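You operate a simulated robot arm through the tools that you are given. There is no shell and no other tool. Be economical: measure what you need, move in short steps, check, and stop when the job is done.

The job below is to be done with a simulated robot arm. You get a single attempt, and the scene is never put back.

Task
Book in the No. 4 spit bag on the open balance.
Fine: switch on, weigh the bag and save, put it back, switch off. Save no other bag.

It is judged by the outcome, as a careful person would: the job done as asked, and still so three seconds after it is handed in. It fails if anything else is knocked over, pushed out of place, dropped, spilled or broken.

Robot
A 5-joint arm with a two-finger parallel gripper, fixed in place. Base frame: the origin is at the foot of the arm, x ahead of it, y to its left, z up. Readings come in cm, degrees, newtons and seconds.
Its first joint turns from -66.0 to 66.0 degrees. The tool tilts only in the upright plane through the base axis and itself; it spins freely about its own axis. Payload 2.9 kg.
The TCP is the grasp point between the finger pads, 3 cm short of the fingertips. In the tool frame z runs along the fingers and y along their closing line. The gripper opens to 11 cm. The fingers are 2 cm wide and 1 cm thick; the gripper's body (4.8 by 11.2 cm) begins 5.5 cm behind the TCP.
Orientation is that of the tool frame in the base frame, as [roll, pitch, yaw] about the fixed x, y, z axes, in that order (R = Rz(yaw) Ry(pitch) Rx(roll)). With the fingers straight down and closing along the base's y, the tool's x points along the base's -x, its y along +y and its z along -z.

Tools
- The arm moves only by the tool play_rows. Its argument "series" is a list of rows, each an object (a shift or turn left out is 0, a gripper value left out holds the last) with "delta_pos": the shift along the tool's x, y, z in cm, a list of three; "turn": the turn, a rotation vector about the tool's x, y, z in degrees, a list of three; "jaw": the finger opening in cm, from 0 to 11. In form: [{"delta_pos": [tx, ty, tz], "turn": [rx, ry, rz], "jaw": jaw}, ...]. A call has 1 to 20 rows; each row shifts and turns the commanded pose from where the row before left it, along the tool's axes as they then stand. A row lasts 0.2 s, in which the tool goes at most 5 cm and 8.6 degrees; a call with a longer step from one row to the next is refused whole, and so is a gripper value outside its range. A pose out of reach is approached as far as the arm can. The call stops where the force on the tool passes 90 N (or 10 N more than at its start, if that is more) or the arm is blocked; 0.2 s more then pass. The fingers move at their own pace (about 10.8 cm/s each) and stop on an object; they squeeze with about 25 N. The grip force told is the motor's: it shows also when the fingers shut on nothing. Time passes only in rows, and 0.2 s behind the last, so rows that do not move let the fingers close. It gives the time, the measured TCP pose, the force on the tool (base axes), the opening and the grip force at its end, in the units of the frame above (readings bear some noise), and new pictures: "pictures" is both (left out), scene, wrist or none.
- Cameras (640 x 400 px; columns grow to the right, rows downward): "scene" is fixed at [1.85, -44.41, 59.86]; the picture's right is [0.89, -0.45, 0.00], its down [-0.29, -0.57, -0.77] and it looks along [0.35, 0.69, -0.64] (base axes); focal length 316 px, centre (320, 200). "wrist" rides on the gripper at [-3.6, 0, -5.7] in the tool frame; the picture's right is [0.00, -1.00, 0.00], its down [0.97, 0.00, -0.24] and it looks along [0.24, 0.00, 0.97] (tool axes); focal length 218 px, centre (320, 200). There is no depth. A picture from a camera that has moved, and an enlarged one, comes with that camera's place and axes in the base frame and with its lens.
- zoom(camera, box): a new picture of the part [left, top, right, bottom] of that camera's present view, enlarged. No time passes.
- sign_off(): hands the job in; it is judged then, once.

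Work in short steps. Places have to be worked out from the pictures, the camera data and where the tool is seen: move nearer, look again, correct. Check each grasp and each placing, and mend what went wrong. You have 120 turns and 150 pictures in all, those below and enlarged ones among them. Open the gripper and draw the arm clear of the work before you hand the job in, unless the task says otherwise; then end with one line.

The tools are called after "Emit:" as name(argument=value, ...) on one line, values as JSON. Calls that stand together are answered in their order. play_rows: Moves the arm, as the interface text tells. Its arguments: {"type":"object","properties":{"series":{"type":"array","items":{"type":"object","properties":{"delta_pos":{"type":"array","items":{"type":"number"}},"turn":{"type":"array","items":{"type":"number"}},"jaw":{"type":"number"}}}},"pictures":{"type":"string","enum":["both","scene","wrist","none"]}},"required":["series"]} The other tools are called the same way: zoom (camera, box) takes an enlarged picture of a part of a camera's view; sign_off () hands the job in.

At the start:

```text
time: 0.0
tcp_pos: [44.97, 9.01, 29.59]
tool_rot: [-179.9, -0.1, 180.0]
contact_force: [-0.3, -0.1, 0.1]
opening: 10.99
gripper_force: 0.0
```

scene: 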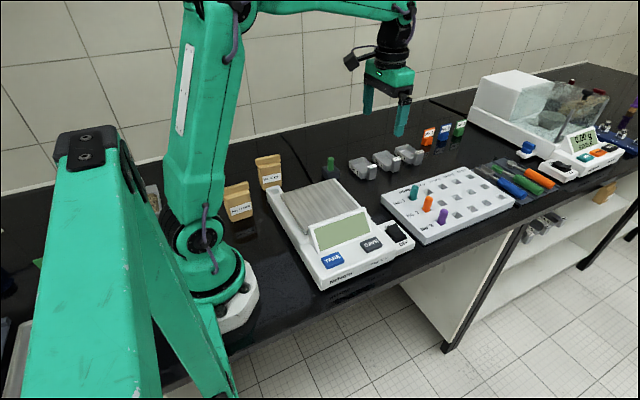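
wrist: 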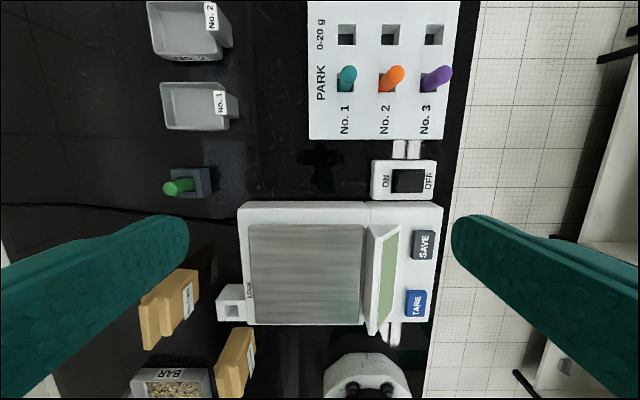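

I'll look closer at the bags, the balance and the boards before moving.

Emit:
zoom(camera="scene", box=[220, 130, 420, 290])

Emit:
zoom(camera="scene", box=[380, 100, 540, 240])

Emit:
zoom(camera="wrist", box=[120, 180, 460, 400])

Emit:
zoom(camera="wrist", box=[120, 0, 480, 220])

```text
2.50 times, centred on (320, 210) of scene
camera zoom: at [1.85, -44.41, 59.86], right [0.89, -0.45, 0.0], down [-0.29, -0.57, -0.77], along [0.35, 0.69, -0.64], focal length 790 px, centre (320, 175)
```

zoom: 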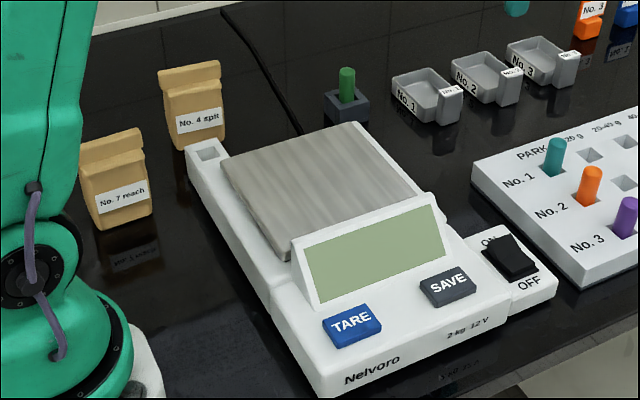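

```text
2.86 times, centred on (460, 170) of scene
camera zoom: at [1.85, -44.41, 59.86], right [0.89, -0.45, 0.0], down [-0.29, -0.57, -0.77], along [0.35, 0.69, -0.64], focal length 903 px, centre (-80, 286)
```

zoom: 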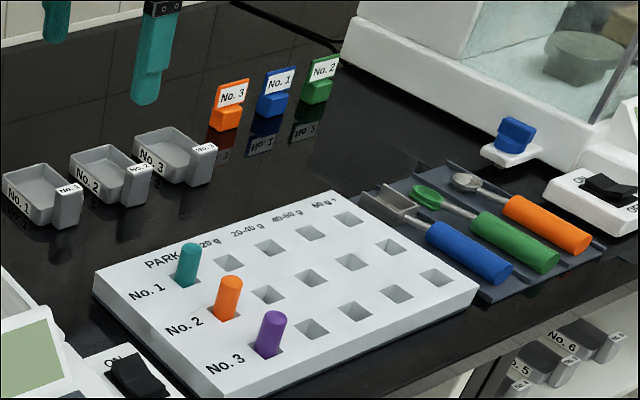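

```text
1.82 times, centred on (290, 290) of wrist
camera zoom: at [48.55, 9.11, 35.43], right [0.0, -1.0, 0.0], down [-0.97, 0.0, 0.24], along [-0.24, 0.0, -0.97], focal length 397 px, centre (374, 36)
```

zoom: 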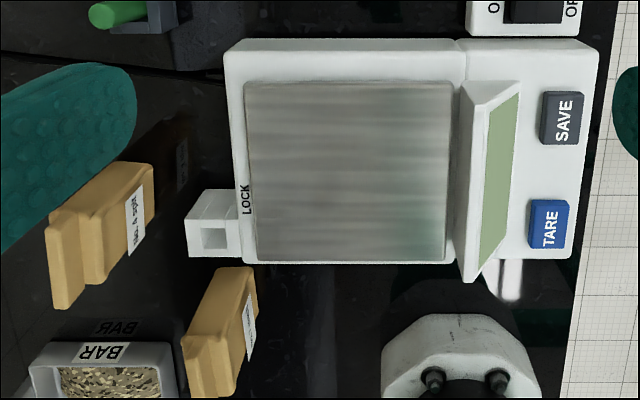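

```text
1.78 times, centred on (300, 110) of wrist
camera zoom: at [48.55, 9.11, 35.43], right [0.0, -1.0, 0.0], down [-0.97, 0.0, 0.24], along [-0.24, 0.0, -0.97], focal length 388 px, centre (356, 360)
```

zoom: 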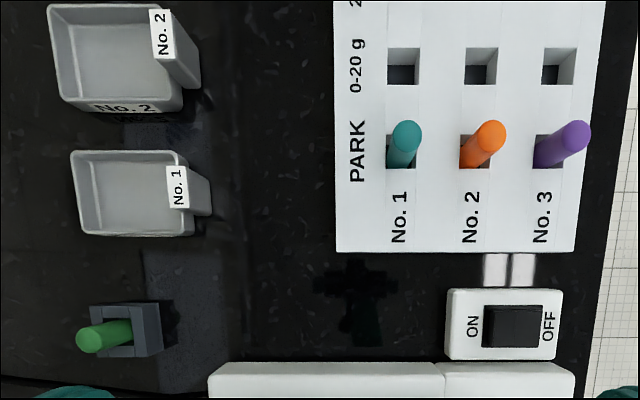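

The picture geometry puts the bench top near z≈0 (switch ≈(43.6,-4.2,3), No. 4 bag label ≈(24,30.6,4.5)), so I use that instead of −38. I'll close the fingers and go above the balance's switch to look closer.

Emit:
play_rows(series=[{"jaw": 0}, {"delta_pos": [0.6, -2.2, 2], "jaw": 0}, {"delta_pos": [0.6, -2.2, 2]}, {"delta_pos": [0.6, -2.2, 2]}, {"delta_pos": [0.6, -2.2, 2]}, {"delta_pos": [0.6, -2.2, 2]}, {}])

```text
time: 1.6
tcp_pos: [41.96, -2.1, 19.31]
tool_rot: [-180.0, 0.0, -180.0]
contact_force: [-0.1, 0.3, 1.0]
opening: 0.0
gripper_force: 25.2
camera wrist: at [45.53, -1.98, 25.22], right [0.0, -1.0, 0.0], down [-0.97, 0.0, 0.24], along [-0.24, 0.0, -0.97], focal length 218 px, centre (320, 200)
```

scene: 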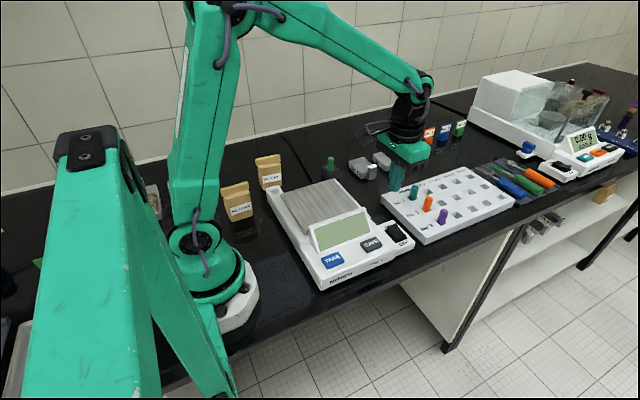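
wrist: 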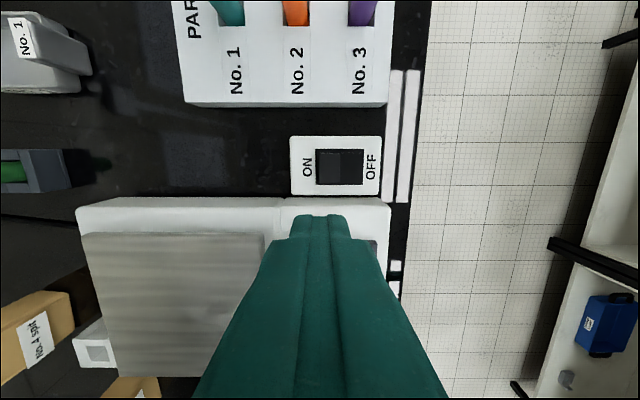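

Switch rocker spans y≈-1.6…-6.3 at x≈43.6, ON end towards +y. I'll zoom to see its state and height.

Emit:
zoom(camera="scene", box=[350, 200, 430, 270])

Emit:
zoom(camera="wrist", box=[270, 110, 410, 210])

```text
5.71 times, centred on (390, 235) of scene
camera zoom: at [1.85, -44.41, 59.86], right [0.89, -0.45, 0.0], down [-0.29, -0.57, -0.77], along [0.35, 0.69, -0.64], focal length 1806 px, centre (-80, 0)
```

zoom: 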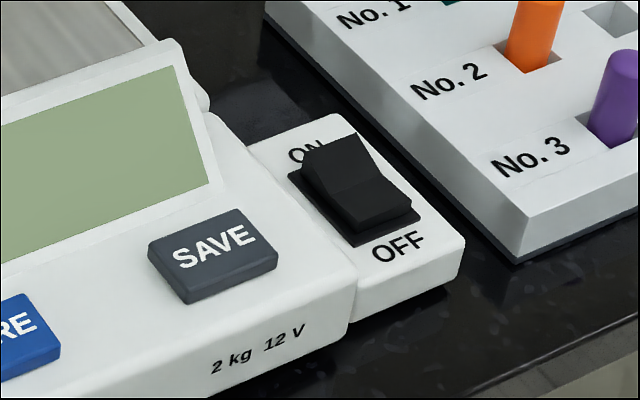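

```text
4.00 times, centred on (340, 160) of wrist
camera zoom: at [45.53, -1.98, 25.22], right [0.0, -1.0, 0.0], down [-0.97, 0.0, 0.24], along [-0.24, 0.0, -0.97], focal length 873 px, centre (240, 360)
```

zoom: 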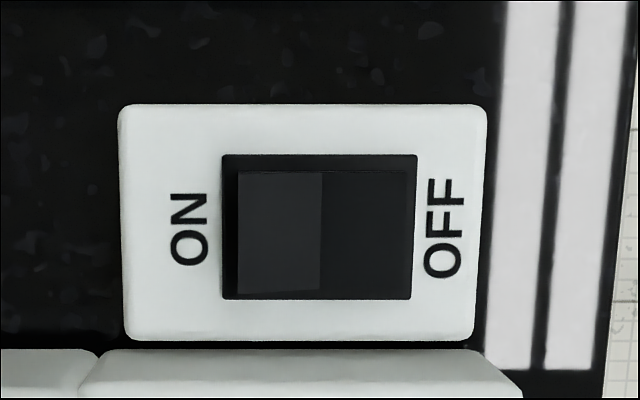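

The ON end stands up. I'll position the closed fingertips over it at (43.4,-2.4), tips at z≈6.

Emit:
play_rows(series=[{"delta_pos": [-0.7, -0.2, 2.5]}, {"delta_pos": [-0.7, -0.1, 2.5]}, {"delta_pos": [0, 0, 2.5]}, {"delta_pos": [0, 0, 2.5]}, {}])

Emit:
zoom(camera="scene", box=[350, 180, 450, 270])

```text
time: 2.8
tcp_pos: [43.18, -2.18, 9.52]
tool_rot: [-180.0, 0.0, -180.0]
contact_force: [-0.9, -0.3, -0.2]
opening: 0.0
gripper_force: 24.5
camera wrist: at [46.83, -2.12, 15.38], right [0.0, -1.0, 0.0], down [-0.97, 0.0, 0.24], along [-0.24, 0.0, -0.97], focal length 218 px, centre (320, 200)
```

scene: 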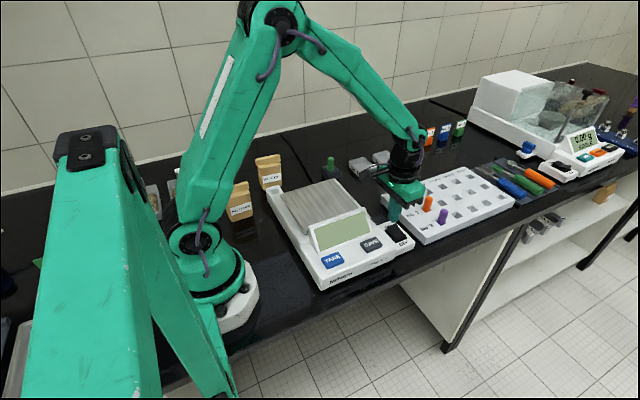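
wrist: 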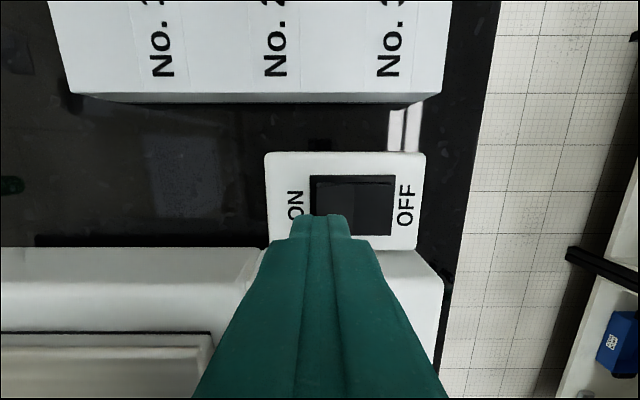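

```text
4.44 times, centred on (400, 225) of scene
camera zoom: at [1.86, -44.41, 59.86], right [0.89, -0.45, 0.0], down [-0.29, -0.57, -0.77], along [0.35, 0.69, -0.64], focal length 1404 px, centre (-36, 89)
```

zoom: 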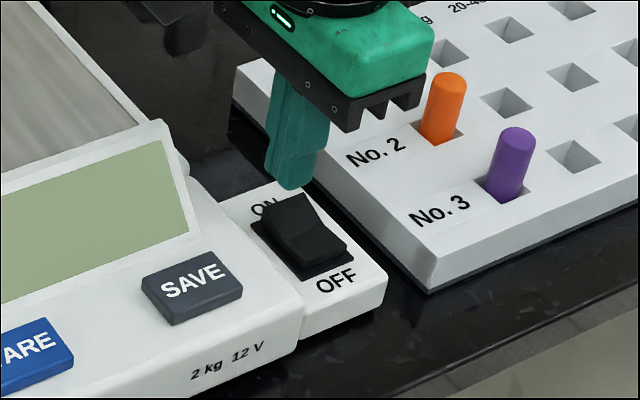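

Tips are over the ON end. Lower in small steps and watch the force.

Emit:
play_rows(series=[{"delta_pos": [-0.3, -0.4, 0.8]}, {"delta_pos": [0, 0, 0.8]}, {"delta_pos": [0, 0, 0.6]}, {}], pictures="scene")

Emit:
zoom(camera="scene", box=[300, 190, 440, 280])

```text
time: 3.8
tcp_pos: [43.57, -2.87, 7.14]
tool_rot: [-180.0, 0.0, 179.9]
contact_force: [0.2, 0.5, 0.1]
opening: 0.01
gripper_force: 24.6
```

scene: 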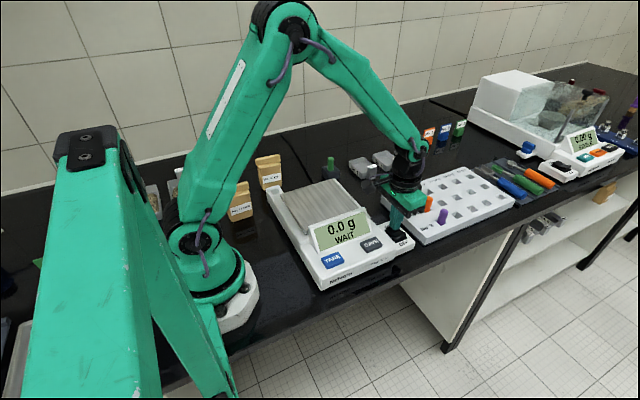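

```text
4.44 times, centred on (370, 235) of scene
camera zoom: at [1.86, -44.41, 59.86], right [0.89, -0.45, 0.0], down [-0.29, -0.57, -0.77], along [0.35, 0.69, -0.64], focal length 1404 px, centre (98, 44)
```

zoom: 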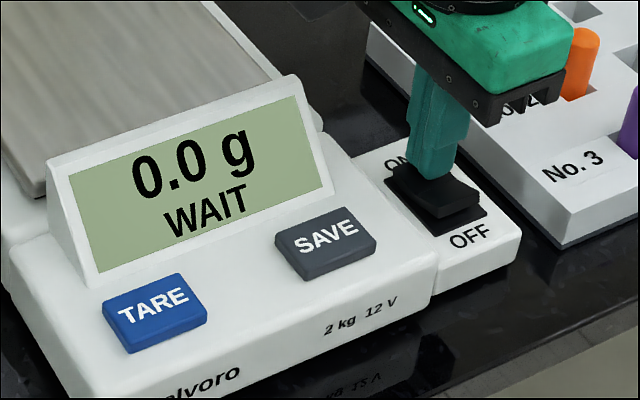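

The balance is on (0.0 g, WAIT). I lift off and move over towards the No. 4 bag for a close look.

Emit:
play_rows(series=[{"delta_pos": [0, 0, -4]}, {"delta_pos": [0, 0, -4.5]}, {"delta_pos": [0, 0, -4.5]}, {"delta_pos": [1.5, 3.2, -1]}, {"delta_pos": [1.5, 3.2, -1]}, {"delta_pos": [1.5, 3.2, 0]}, {"delta_pos": [1.5, 3.2, 0]}, {"delta_pos": [1.5, 3.2, 0]}, {"delta_pos": [1.5, 3.2, 0]}, {"delta_pos": [1.5, 3.2, 0]}, {"delta_pos": [1.5, 3.2, 0]}, {"delta_pos": [1.5, 3.2, 0], "jaw": 11}, {"jaw": 11}, {}])

Emit:
zoom(camera="scene", box=[220, 140, 420, 290])

```text
time: 6.8
tcp_pos: [29.88, 26.25, 22.24]
tool_rot: [180.0, 0.0, 179.9]
contact_force: [0.1, 0.4, 0.0]
opening: 11.01
gripper_force: 0.0
camera wrist: at [33.51, 26.3, 28.11], right [0.0, -1.0, 0.0], down [-0.97, 0.0, 0.24], along [-0.24, 0.0, -0.97], focal length 218 px, centre (320, 200)
```

scene: 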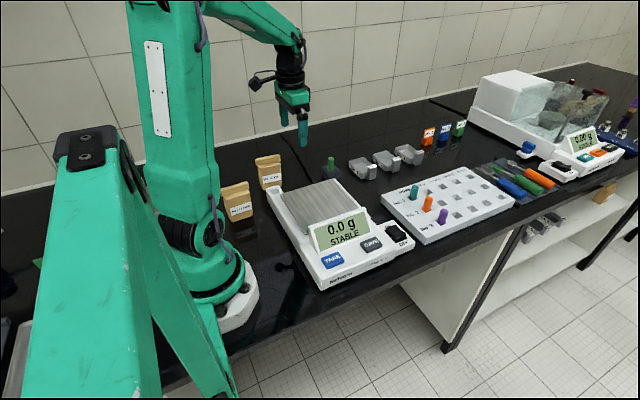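
wrist: 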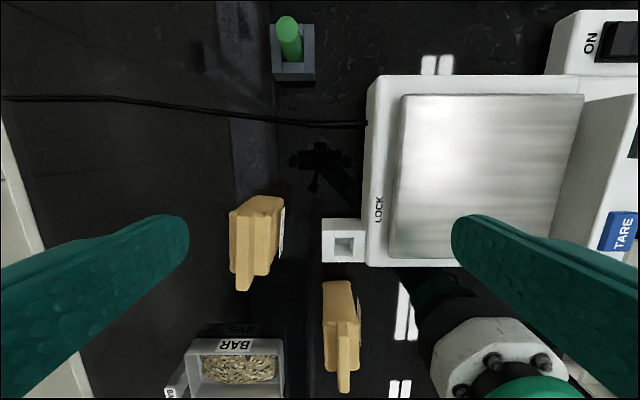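

```text
2.67 times, centred on (320, 215) of scene
camera zoom: at [1.86, -44.41, 59.86], right [0.89, -0.45, 0.0], down [-0.29, -0.57, -0.77], along [0.35, 0.69, -0.64], focal length 843 px, centre (320, 160)
```

zoom: 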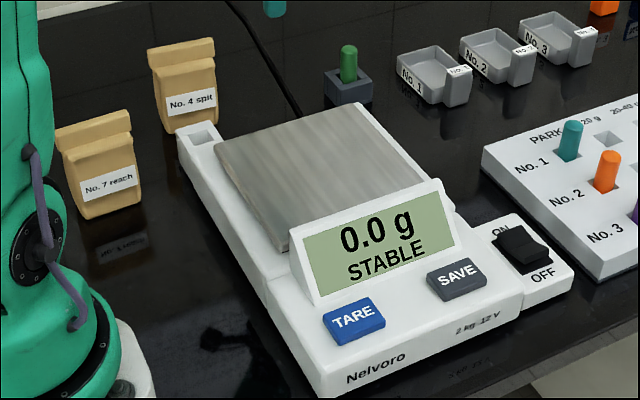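

The display reads 0.0 g STABLE. Bag ridge is roughly from (28,33.4) to (20.5,34.2), top z≈10; I move above it with fingers open, tips still above its top.

Emit:
play_rows(series=[{"delta_pos": [1.9, 2.3, 1], "jaw": 11}, {"delta_pos": [1.9, 2.3, 1]}, {"delta_pos": [1.8, 2.2, 1]}, {"delta_pos": [0, 0, 2], "turn": [0, 0, 5]}, {}])

Emit:
zoom(camera="scene", box=[220, 90, 360, 220])

```text
time: 8.0
tcp_pos: [24.52, 33.26, 17.18]
tool_rot: [-180.0, 0.0, 175.0]
contact_force: [0.7, 0.6, 0.0]
opening: 11.01
gripper_force: 0.1
camera wrist: at [28.1, 32.99, 23.08], right [-0.09, -1.0, 0.0], down [-0.97, 0.09, 0.24], along [-0.24, 0.02, -0.97], focal length 218 px, centre (320, 200)
```

scene: 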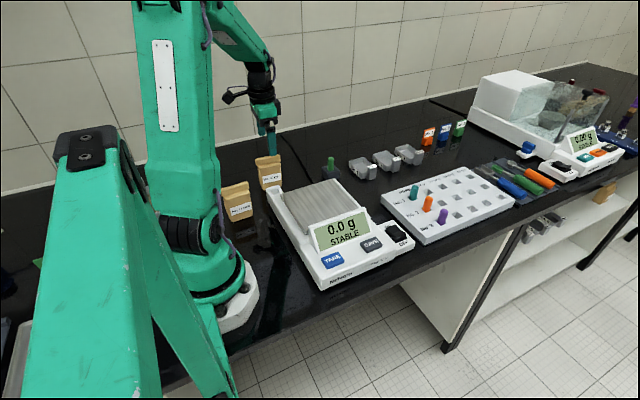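
wrist: 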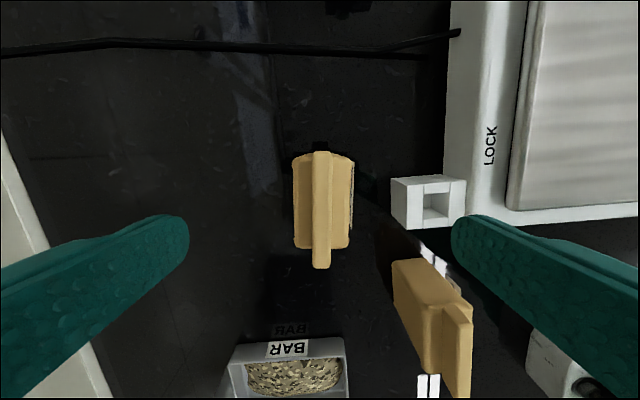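

```text
3.08 times, centred on (290, 155) of scene
camera zoom: at [1.86, -44.41, 59.86], right [0.89, -0.45, 0.0], down [-0.29, -0.57, -0.77], along [0.35, 0.69, -0.64], focal length 972 px, centre (412, 338)
```

zoom: 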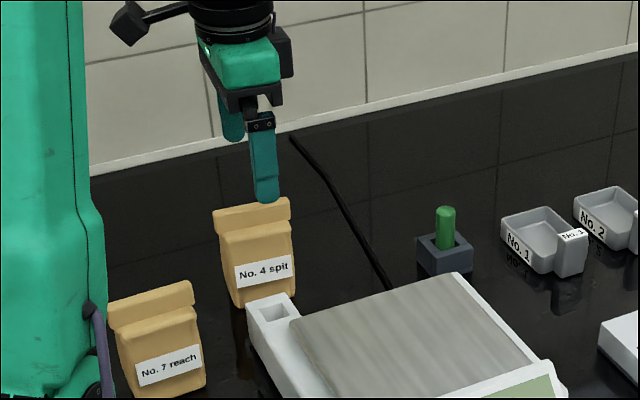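

Bag is centred and aligned between the fingers, ~4 cm thick. I narrow the opening to 8 cm (clear of the LOCK block) and lower to TCP z≈6.5.

Emit:
play_rows(series=[{"delta_pos": [0.4, 0, 0], "jaw": 8}, {"jaw": 8}, {"delta_pos": [0, 0, 2.5]}, {"delta_pos": [0, 0, 2.5]}, {"delta_pos": [0, 0, 2.5]}, {"delta_pos": [0, 0, 1.6]}, {"delta_pos": [0, 0, 1.6]}, {}])

Emit:
zoom(camera="scene", box=[220, 120, 340, 220])

```text
time: 9.8
tcp_pos: [24.1, 33.11, 6.48]
tool_rot: [-179.9, 0.0, 175.0]
contact_force: [-0.1, 0.1, -0.1]
opening: 8.02
gripper_force: 0.0
camera wrist: at [27.61, 32.89, 12.37], right [-0.09, -1.0, 0.0], down [-0.97, 0.08, 0.24], along [-0.24, 0.02, -0.97], focal length 218 px, centre (320, 200)
```

scene: 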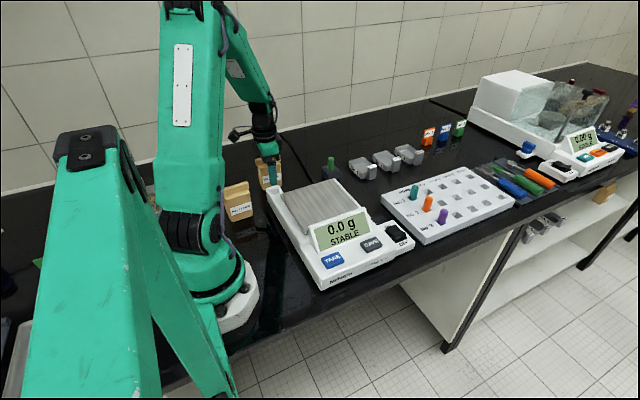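
wrist: 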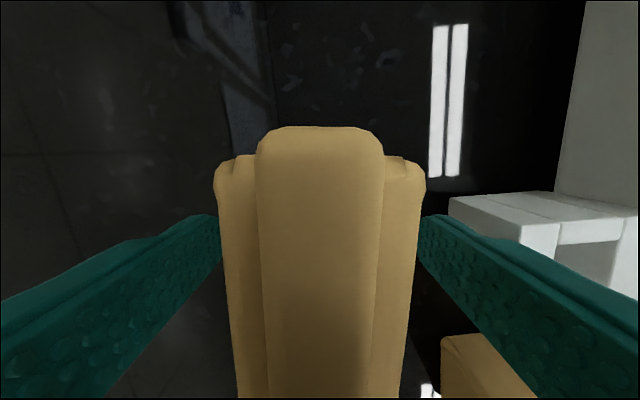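

```text
4.00 times, centred on (280, 170) of scene
camera zoom: at [1.86, -44.41, 59.86], right [0.89, -0.45, 0.0], down [-0.29, -0.57, -0.77], along [0.35, 0.69, -0.64], focal length 1264 px, centre (480, 320)
```

zoom: 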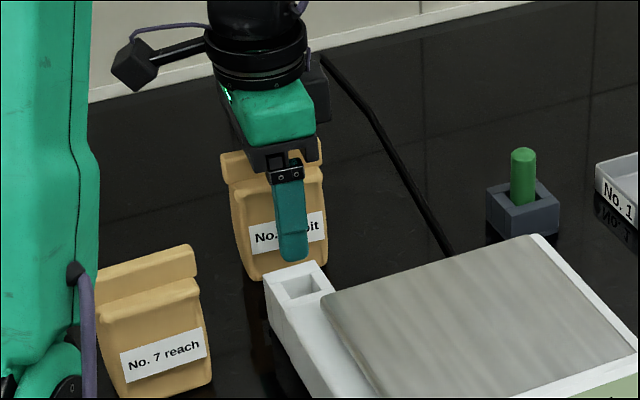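

The fingers straddle the No. 4 bag. I close on it.

Emit:
play_rows(series=[{"jaw": 5}, {"jaw": 3}, {"jaw": 1}, {"jaw": 1}, {}])

```text
time: 11.0
tcp_pos: [23.92, 33.11, 6.42]
tool_rot: [-180.0, 0.0, 175.0]
contact_force: [0.4, -0.6, 0.7]
opening: 4.17
gripper_force: 25.2
camera wrist: at [27.61, 32.88, 12.38], right [-0.09, -1.0, 0.0], down [-0.97, 0.08, 0.24], along [-0.24, 0.02, -0.97], focal length 218 px, centre (320, 200)
```

scene: 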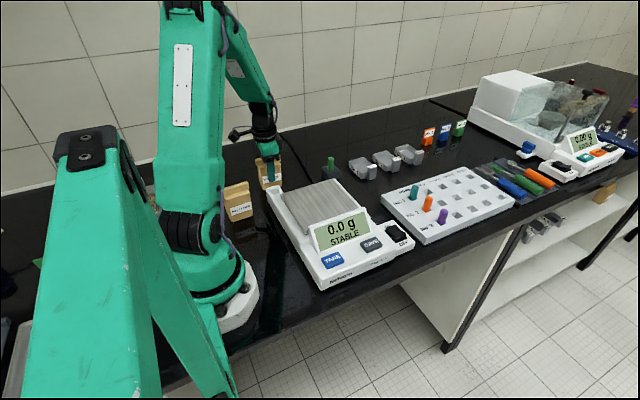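
wrist: 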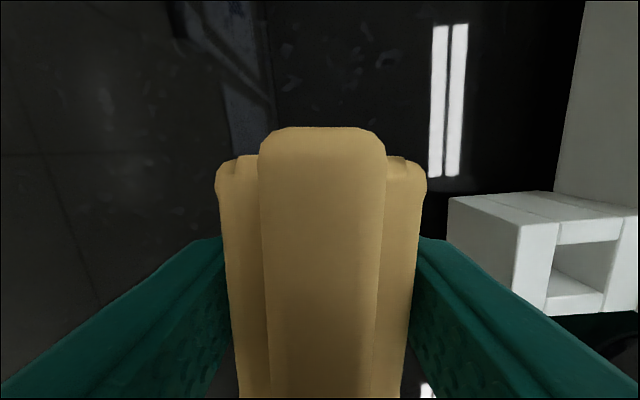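

Grip holds at 4.17 cm. I lift straight up, then check.

Emit:
play_rows(series=[{"delta_pos": [0, 0, -1]}, {"delta_pos": [0, 0, -2]}, {"delta_pos": [0, 0, -3]}, {"delta_pos": [0, 0, -3]}, {"delta_pos": [0, 0, -3]}, {}])

Emit:
zoom(camera="scene", box=[220, 90, 400, 250])

```text
time: 12.4
tcp_pos: [23.97, 32.86, 18.7]
tool_rot: [-180.0, -0.1, 175.0]
contact_force: [0.5, -0.5, -1.8]
opening: 4.18
gripper_force: 24.6
camera wrist: at [27.51, 32.6, 24.47], right [-0.09, -1.0, 0.0], down [-0.97, 0.08, 0.24], along [-0.24, 0.02, -0.97], focal length 218 px, centre (320, 200)
```

scene: 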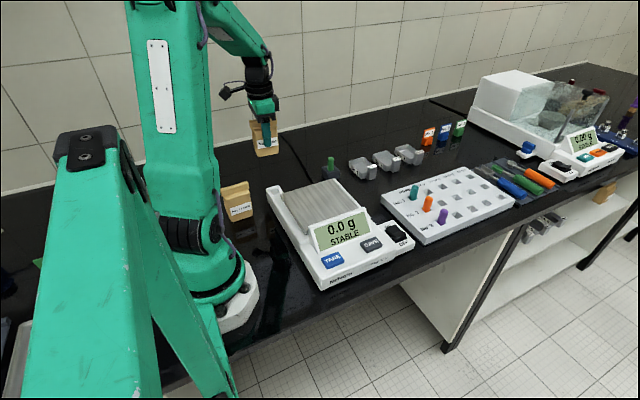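
wrist: 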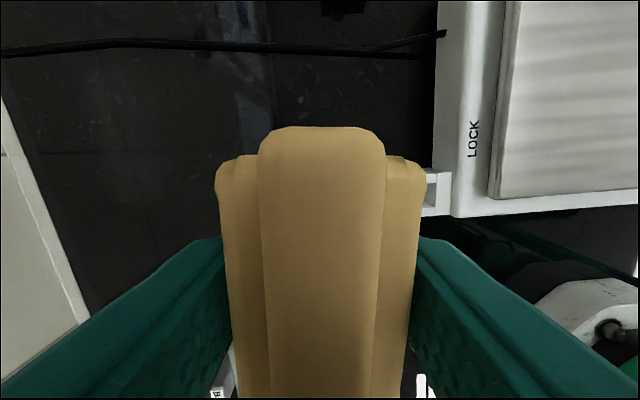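

```text
2.50 times, centred on (310, 170) of scene
camera zoom: at [1.86, -44.41, 59.87], right [0.89, -0.45, 0.0], down [-0.29, -0.57, -0.77], along [0.35, 0.69, -0.64], focal length 790 px, centre (345, 275)
```

zoom: 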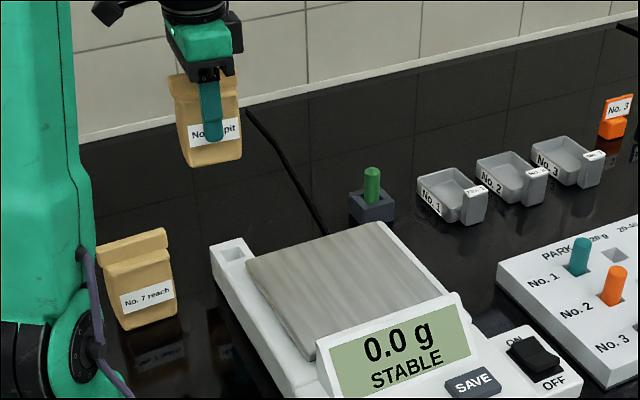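

Bag lifted, nothing disturbed. Carry it over the pan centre (≈(30.5,11.5)) at height.

Emit:
play_rows(series=[{"delta_pos": [-1.4, -3.5, 0]}, {"delta_pos": [-1.4, -3.5, 0]}, {"delta_pos": [-1.4, -3.5, 0]}, {"delta_pos": [-1.4, -3.5, 0]}, {"delta_pos": [-1.4, -3.5, 0]}, {"delta_pos": [-1.3, -3.3, 0]}, {}])

Emit:
zoom(camera="scene", box=[240, 90, 420, 270])

```text
time: 14.0
tcp_pos: [30.46, 11.47, 18.64]
tool_rot: [-179.9, 0.0, 175.0]
contact_force: [0.6, 0.0, -1.0]
opening: 4.18
gripper_force: 24.4
camera wrist: at [34.05, 11.24, 24.44], right [-0.09, -1.0, 0.0], down [-0.97, 0.08, 0.24], along [-0.24, 0.02, -0.97], focal length 218 px, centre (320, 200)
```

scene: 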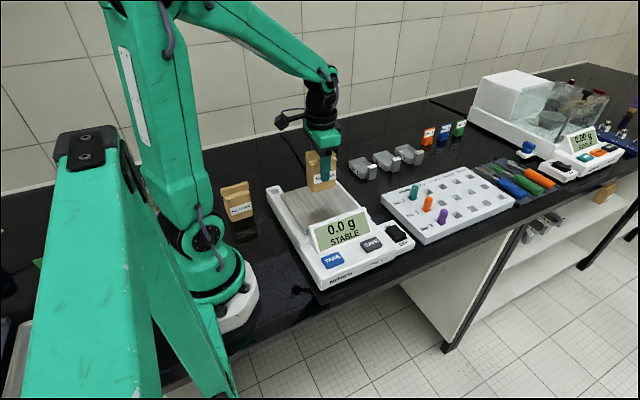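
wrist: 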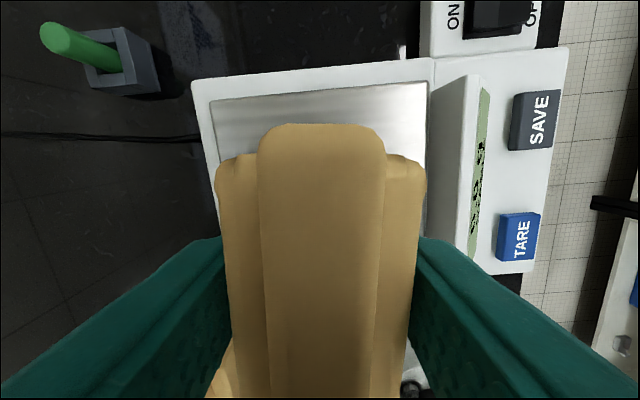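

```text
2.22 times, centred on (330, 180) of scene
camera zoom: at [1.85, -44.41, 59.86], right [0.89, -0.45, 0.0], down [-0.29, -0.57, -0.77], along [0.35, 0.69, -0.64], focal length 702 px, centre (298, 244)
```

zoom: 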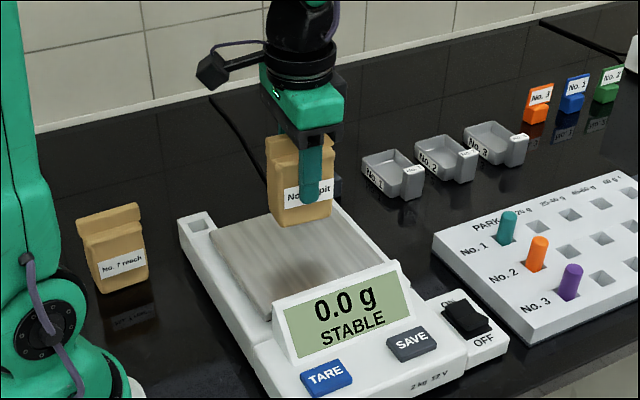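

Bag is over the pan. I lower most of the way and check the gap.

Emit:
play_rows(series=[{"delta_pos": [0.3, 0, 1.8]}, {"delta_pos": [0.2, 0, 1.8]}, {"delta_pos": [0, 0, 1.4]}, {}], pictures="none")

Emit:
zoom(camera="scene", box=[270, 130, 390, 250])

```text
time: 15.0
tcp_pos: [30.19, 11.5, 13.66]
tool_rot: [179.9, 0.2, 174.9]
contact_force: [4.1, -2.9, 7.1]
opening: 4.12
gripper_force: 21.3
```

```text
3.33 times, centred on (330, 190) of scene
camera zoom: at [1.85, -44.41, 59.86], right [0.89, -0.45, 0.0], down [-0.29, -0.57, -0.77], along [0.35, 0.69, -0.64], focal length 1053 px, centre (287, 233)
```

zoom: 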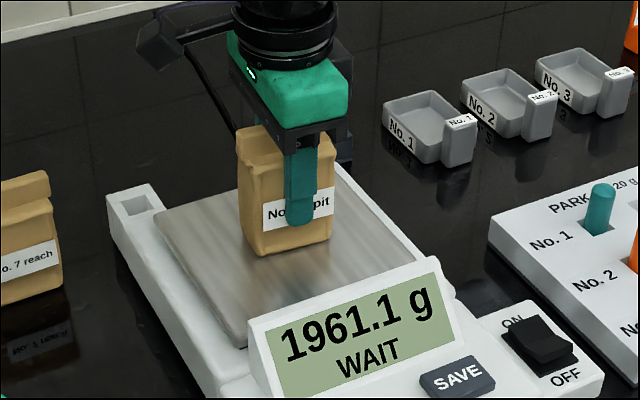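

The bag already rests on the pan with some push (pan is ~7 cm high). I ease up a little to take the load off.

Emit:
play_rows(series=[{"delta_pos": [0, 0, -0.1]}, {"delta_pos": [0, 0, -0.1]}, {}], pictures="none")

Emit:
zoom(camera="scene", box=[270, 130, 390, 250])

```text
time: 15.8
tcp_pos: [30.04, 11.54, 13.82]
tool_rot: [-179.9, 0.0, 175.0]
contact_force: [0.1, 0.6, -1.9]
opening: 4.17
gripper_force: 25.1
```

```text
3.33 times, centred on (330, 190) of scene
camera zoom: at [1.86, -44.41, 59.86], right [0.89, -0.45, 0.0], down [-0.29, -0.57, -0.77], along [0.35, 0.69, -0.64], focal length 1053 px, centre (287, 233)
```

zoom: 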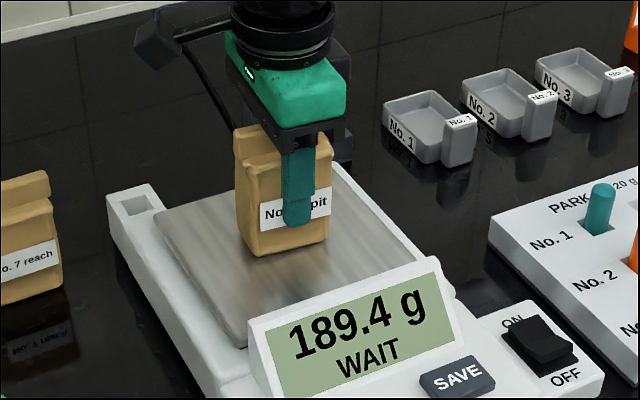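

Load is off; now open to release the bag (7.5 cm).

Emit:
play_rows(series=[{"jaw": 5}, {"jaw": 6}, {"jaw": 7.5}, {}, {}])

Emit:
zoom(camera="scene", box=[270, 130, 390, 250])

```text
time: 17.0
tcp_pos: [30.03, 11.51, 13.89]
tool_rot: [-180.0, 0.1, 175.1]
contact_force: [-0.9, -0.9, -0.1]
opening: 7.51
gripper_force: 0.0
camera wrist: at [33.62, 11.29, 19.72], right [-0.09, -1.0, 0.0], down [-0.97, 0.08, 0.24], along [-0.24, 0.02, -0.97], focal length 218 px, centre (320, 200)
```

scene: 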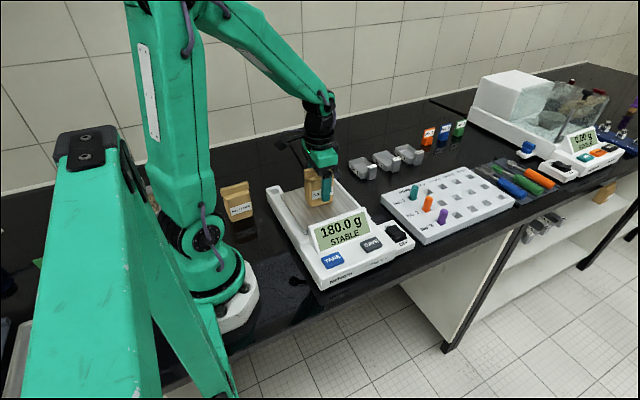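
wrist: 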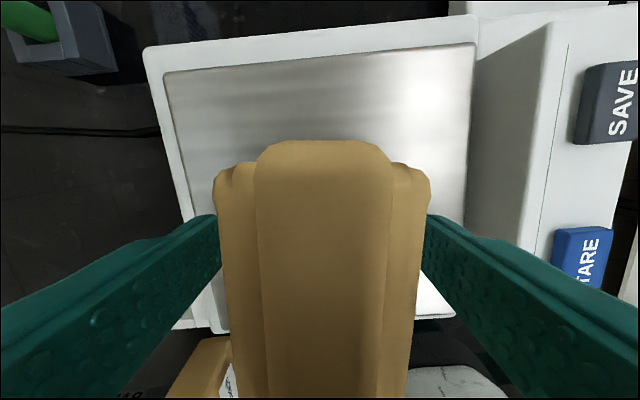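

```text
3.33 times, centred on (330, 190) of scene
camera zoom: at [1.85, -44.41, 59.86], right [0.89, -0.45, 0.0], down [-0.29, -0.57, -0.77], along [0.35, 0.69, -0.64], focal length 1053 px, centre (287, 233)
```

zoom: 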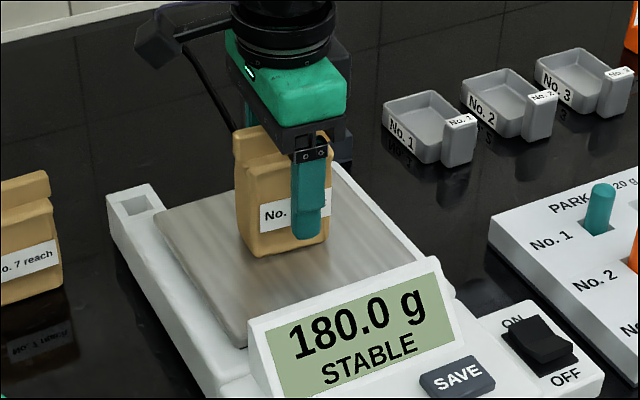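

180.0 g STABLE. I rise clear of the bag, move towards SAVE (≈(34.6,-6,6)) with fingers closed, and look.

Emit:
play_rows(series=[{"delta_pos": [0, 0, -2]}, {"delta_pos": [0, 0, -3]}, {"delta_pos": [0, 0, -3.5]}, {"delta_pos": [-1.55, -3.5, 0]}, {"delta_pos": [-1.55, -3.5, 0]}, {"delta_pos": [-1.55, -3.5, 0], "jaw": 0}, {"delta_pos": [-1.55, -3.5, 0], "jaw": 0}, {"turn": [0, 0, -5]}, {"delta_pos": [0, 0, 2.5]}, {"delta_pos": [0, 0, 2.5]}, {}])

Emit:
zoom(camera="scene", box=[270, 130, 430, 270])

```text
time: 19.4
tcp_pos: [35.09, -3.12, 17.45]
tool_rot: [180.0, 0.0, -179.9]
contact_force: [-0.8, -0.1, 0.1]
opening: 0.0
gripper_force: 25.0
camera wrist: at [38.65, -3.05, 23.26], right [0.0, -1.0, 0.0], down [-0.97, 0.0, 0.24], along [-0.24, 0.0, -0.97], focal length 218 px, centre (320, 200)
```

scene: 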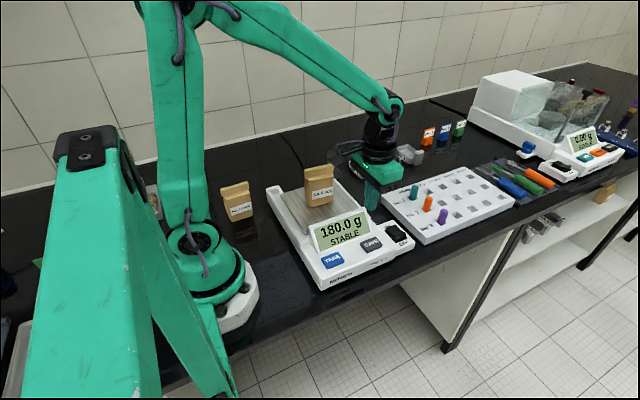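
wrist: 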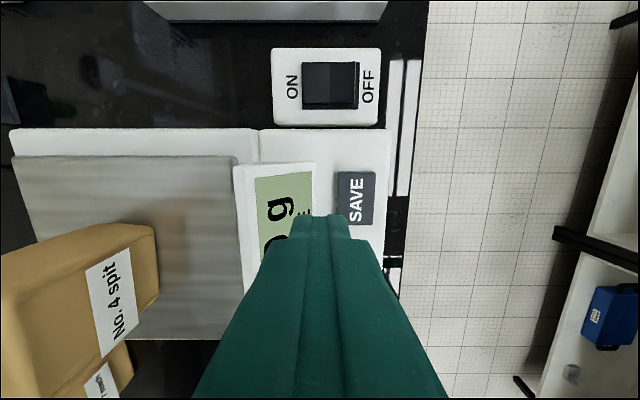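

```text
2.86 times, centred on (350, 200) of scene
camera zoom: at [1.86, -44.41, 59.86], right [0.89, -0.45, 0.0], down [-0.29, -0.57, -0.77], along [0.35, 0.69, -0.64], focal length 903 px, centre (234, 200)
```

zoom: 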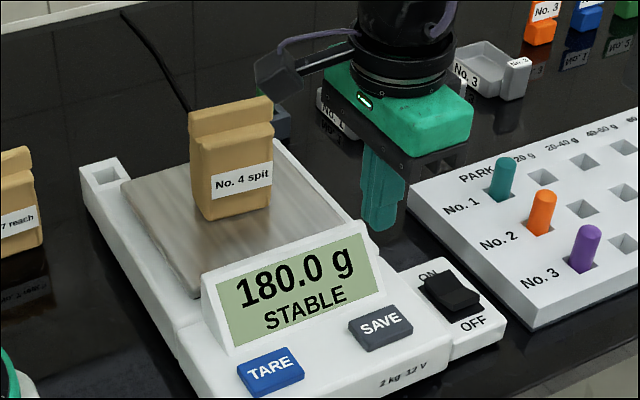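

SAVE centre ≈(34.4,-6.1). I move above it, tips at ~z 8.

Emit:
play_rows(series=[{"delta_pos": [0.35, -1.5, 0.5]}, {"delta_pos": [0.35, -1.5, 0.5]}, {"delta_pos": [0, 0, 2.2]}, {"delta_pos": [0, 0, 2.2]}, {"delta_pos": [0, 0, 1.0]}, {}])

Emit:
zoom(camera="scene", box=[300, 180, 420, 280])

```text
time: 20.8
tcp_pos: [34.52, -5.95, 10.89]
tool_rot: [180.0, 0.0, -180.0]
contact_force: [0.8, 0.3, 0.6]
opening: 0.0
gripper_force: 25.4
camera wrist: at [38.11, -5.87, 16.77], right [0.0, -1.0, 0.0], down [-0.97, 0.0, 0.24], along [-0.24, 0.0, -0.97], focal length 218 px, centre (320, 200)
```

scene: 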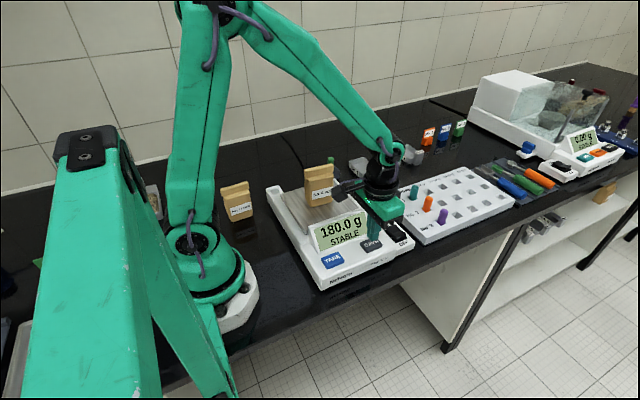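
wrist: 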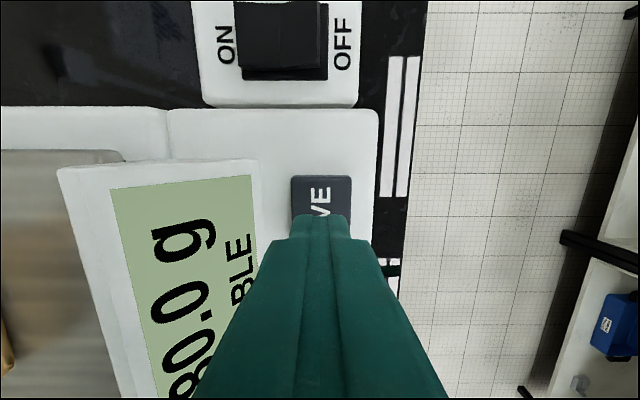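

```text
4.00 times, centred on (360, 230) of scene
camera zoom: at [1.86, -44.41, 59.86], right [0.89, -0.45, 0.0], down [-0.29, -0.57, -0.77], along [0.35, 0.69, -0.64], focal length 1264 px, centre (160, 80)
```

zoom: 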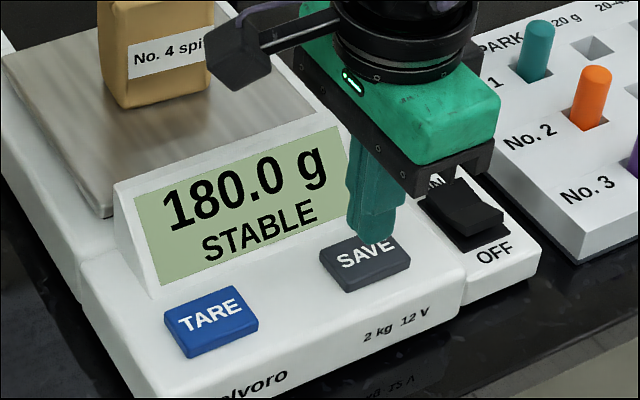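

Tips are right over SAVE. Lower gently and check the display.

Emit:
play_rows(series=[{"delta_pos": [0, 0, 0.7]}, {"delta_pos": [0, 0, 0.7]}, {"delta_pos": [0, 0, 0.3]}, {}], pictures="none")

Emit:
zoom(camera="scene", box=[300, 180, 420, 280])

```text
time: 21.8
tcp_pos: [34.5, -5.98, 9.24]
tool_rot: [179.9, 0.0, 180.0]
contact_force: [-0.1, -0.3, 0.3]
opening: 0.0
gripper_force: 25.4
```

```text
4.00 times, centred on (360, 230) of scene
camera zoom: at [1.85, -44.41, 59.86], right [0.89, -0.45, 0.0], down [-0.29, -0.57, -0.77], along [0.35, 0.69, -0.64], focal length 1264 px, centre (160, 80)
```

zoom: 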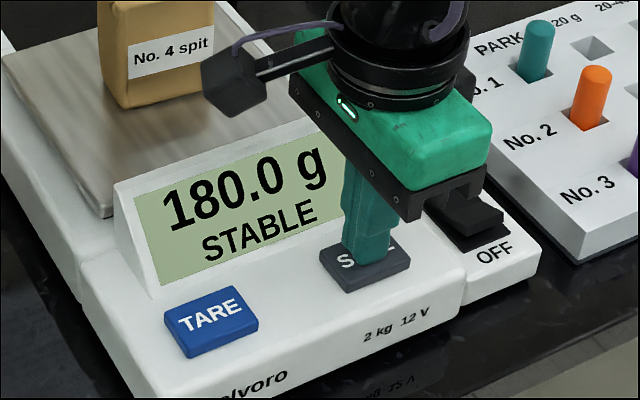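

Not in contact yet (force ~0). Continue in tiny steps.

Emit:
play_rows(series=[{"delta_pos": [0, 0, 0.25]}, {"delta_pos": [0, 0, 0.25]}, {}], pictures="none")

Emit:
zoom(camera="scene", box=[300, 180, 420, 280])

```text
time: 22.6
tcp_pos: [34.32, -5.82, 8.86]
tool_rot: [179.9, -0.1, -179.9]
contact_force: [2.5, -0.6, 2.6]
opening: 0.0
gripper_force: 24.7
```

```text
4.00 times, centred on (360, 230) of scene
camera zoom: at [1.85, -44.41, 59.86], right [0.89, -0.45, 0.0], down [-0.29, -0.57, -0.77], along [0.35, 0.69, -0.64], focal length 1264 px, centre (160, 80)
```

zoom: 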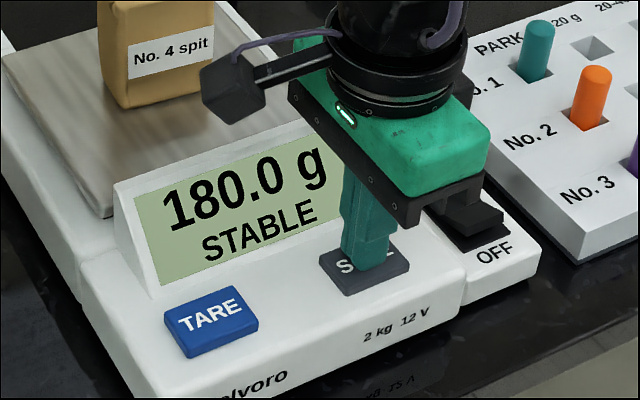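

Contact (2.6 N) and the button is sinking but no save shown yet; press a bit more.

Emit:
play_rows(series=[{"delta_pos": [0, 0, 0.15]}, {"delta_pos": [0, 0, 0.1]}, {}], pictures="none")

Emit:
zoom(camera="scene", box=[300, 180, 420, 280])

```text
time: 23.4
tcp_pos: [34.45, -5.89, 8.48]
tool_rot: [-179.9, 0.1, -180.0]
contact_force: [-2.9, 4.0, 11.6]
opening: 0.01
gripper_force: 24.5
```

```text
4.00 times, centred on (360, 230) of scene
camera zoom: at [1.85, -44.41, 59.87], right [0.89, -0.45, 0.0], down [-0.29, -0.57, -0.77], along [0.35, 0.69, -0.64], focal length 1264 px, centre (160, 80)
```

zoom: 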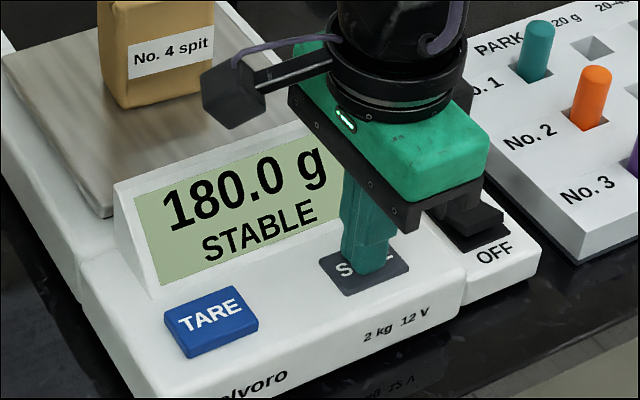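

The button is fully down at 11.6 N. I ease off and see what the display says.

Emit:
play_rows(series=[{"delta_pos": [0, 0, -0.4]}, {}], pictures="none")

Emit:
zoom(camera="scene", box=[300, 180, 420, 280])

```text
time: 24.0
tcp_pos: [34.33, -5.98, 8.86]
tool_rot: [180.0, 0.0, 180.0]
contact_force: [0.2, -0.5, 3.0]
opening: 0.01
gripper_force: 24.6
```

```text
4.00 times, centred on (360, 230) of scene
camera zoom: at [1.85, -44.41, 59.86], right [0.89, -0.45, 0.0], down [-0.29, -0.57, -0.77], along [0.35, 0.69, -0.64], focal length 1264 px, centre (160, 80)
```

zoom: 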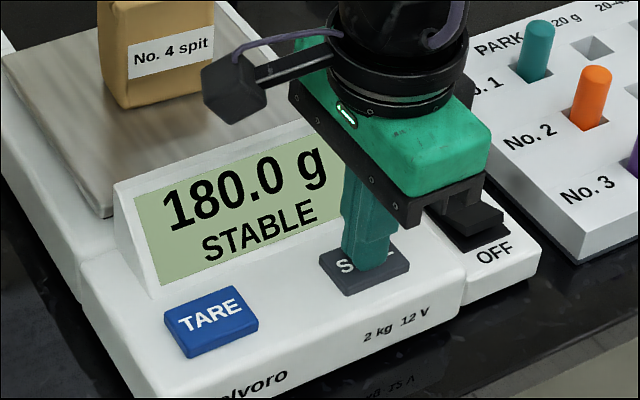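

Still part-pressed; raise fully clear and look.

Emit:
play_rows(series=[{"delta_pos": [0, 0, -0.5]}, {}], pictures="none")

Emit:
zoom(camera="scene", box=[300, 180, 420, 280])

```text
time: 24.6
tcp_pos: [34.4, -5.87, 9.5]
tool_rot: [179.9, 0.1, -180.0]
contact_force: [-0.3, -0.7, 0.0]
opening: 0.0
gripper_force: 24.9
```

```text
4.00 times, centred on (360, 230) of scene
camera zoom: at [1.85, -44.41, 59.86], right [0.89, -0.45, 0.0], down [-0.29, -0.57, -0.77], along [0.35, 0.69, -0.64], focal length 1264 px, centre (160, 80)
```

zoom: 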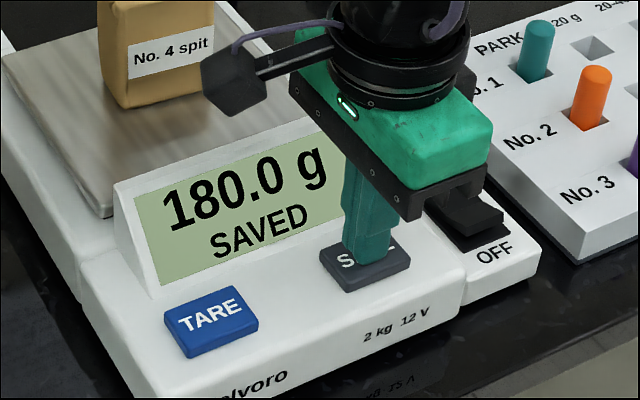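

SAVED at 180.0 g. I go up, back over the bag with fingers at 8 cm.

Emit:
play_rows(series=[{"delta_pos": [0, 0, -4]}, {"delta_pos": [0, 0, -4.5]}, {"delta_pos": [0, 0, -4.5]}, {"delta_pos": [0.9, 3.5, 0], "jaw": 8}, {"delta_pos": [0.9, 3.5, 0], "jaw": 8}, {"delta_pos": [0.9, 3.5, 0]}, {"delta_pos": [0.9, 3.5, 0]}, {"delta_pos": [0.8, 3.45, 0]}, {"turn": [0, 0, 5]}, {}, {}])

```text
time: 27.0
tcp_pos: [29.86, 11.71, 22.62]
tool_rot: [-179.9, 0.0, 175.0]
contact_force: [-0.2, 0.0, 0.2]
opening: 8.02
gripper_force: 0.0
camera wrist: at [33.39, 11.37, 28.47], right [-0.09, -1.0, 0.0], down [-0.97, 0.09, 0.24], along [-0.24, 0.02, -0.97], focal length 218 px, centre (320, 200)
```

scene: 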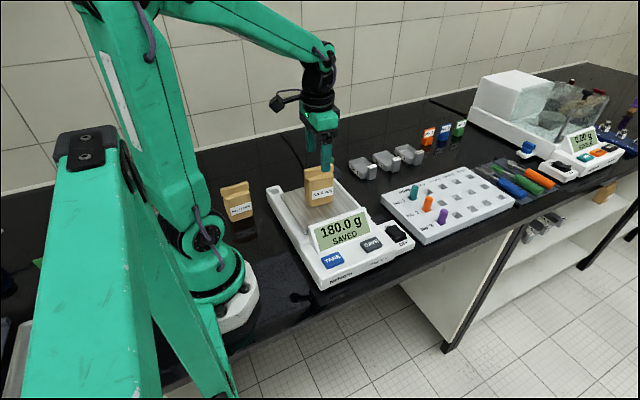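
wrist: 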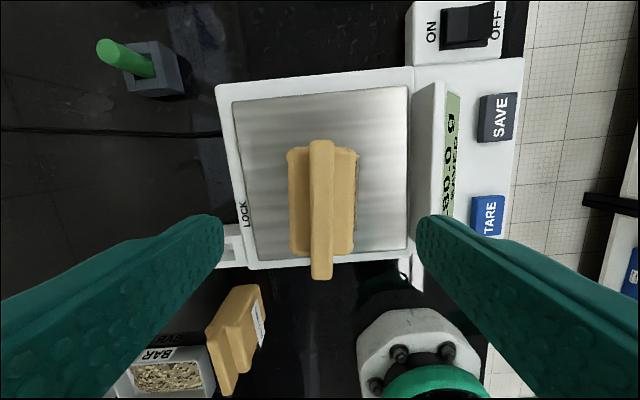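

Bag centred. Descend to the same height (13.85) and grip.

Emit:
play_rows(series=[{"delta_pos": [-0.15, -0.1, 2.5]}, {"delta_pos": [0, 0, 2.5]}, {"delta_pos": [0, 0, 2.2]}, {"delta_pos": [0, 0, 1.5]}, {}, {"jaw": 5}, {"jaw": 3}, {"jaw": 1}, {"jaw": 1}, {}])

```text
time: 29.2
tcp_pos: [30.12, 11.24, 13.79]
tool_rot: [-180.0, 0.0, 175.0]
contact_force: [-0.2, 0.0, 0.7]
opening: 4.18
gripper_force: 24.8
camera wrist: at [33.7, 11.01, 19.61], right [-0.09, -1.0, 0.0], down [-0.97, 0.08, 0.24], along [-0.24, 0.02, -0.97], focal length 218 px, centre (320, 200)
```

scene: 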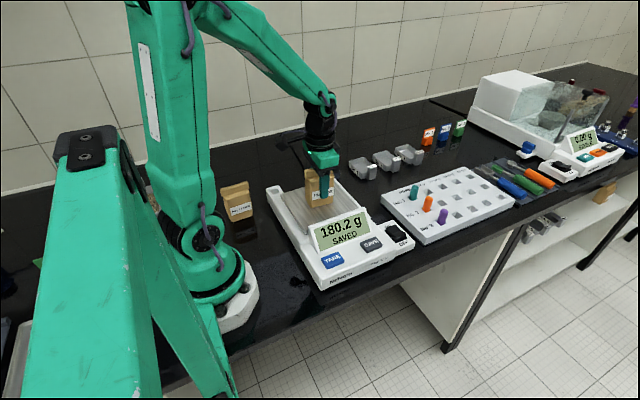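
wrist: 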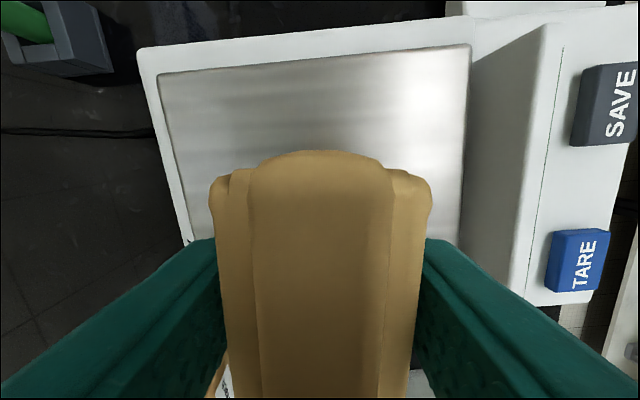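

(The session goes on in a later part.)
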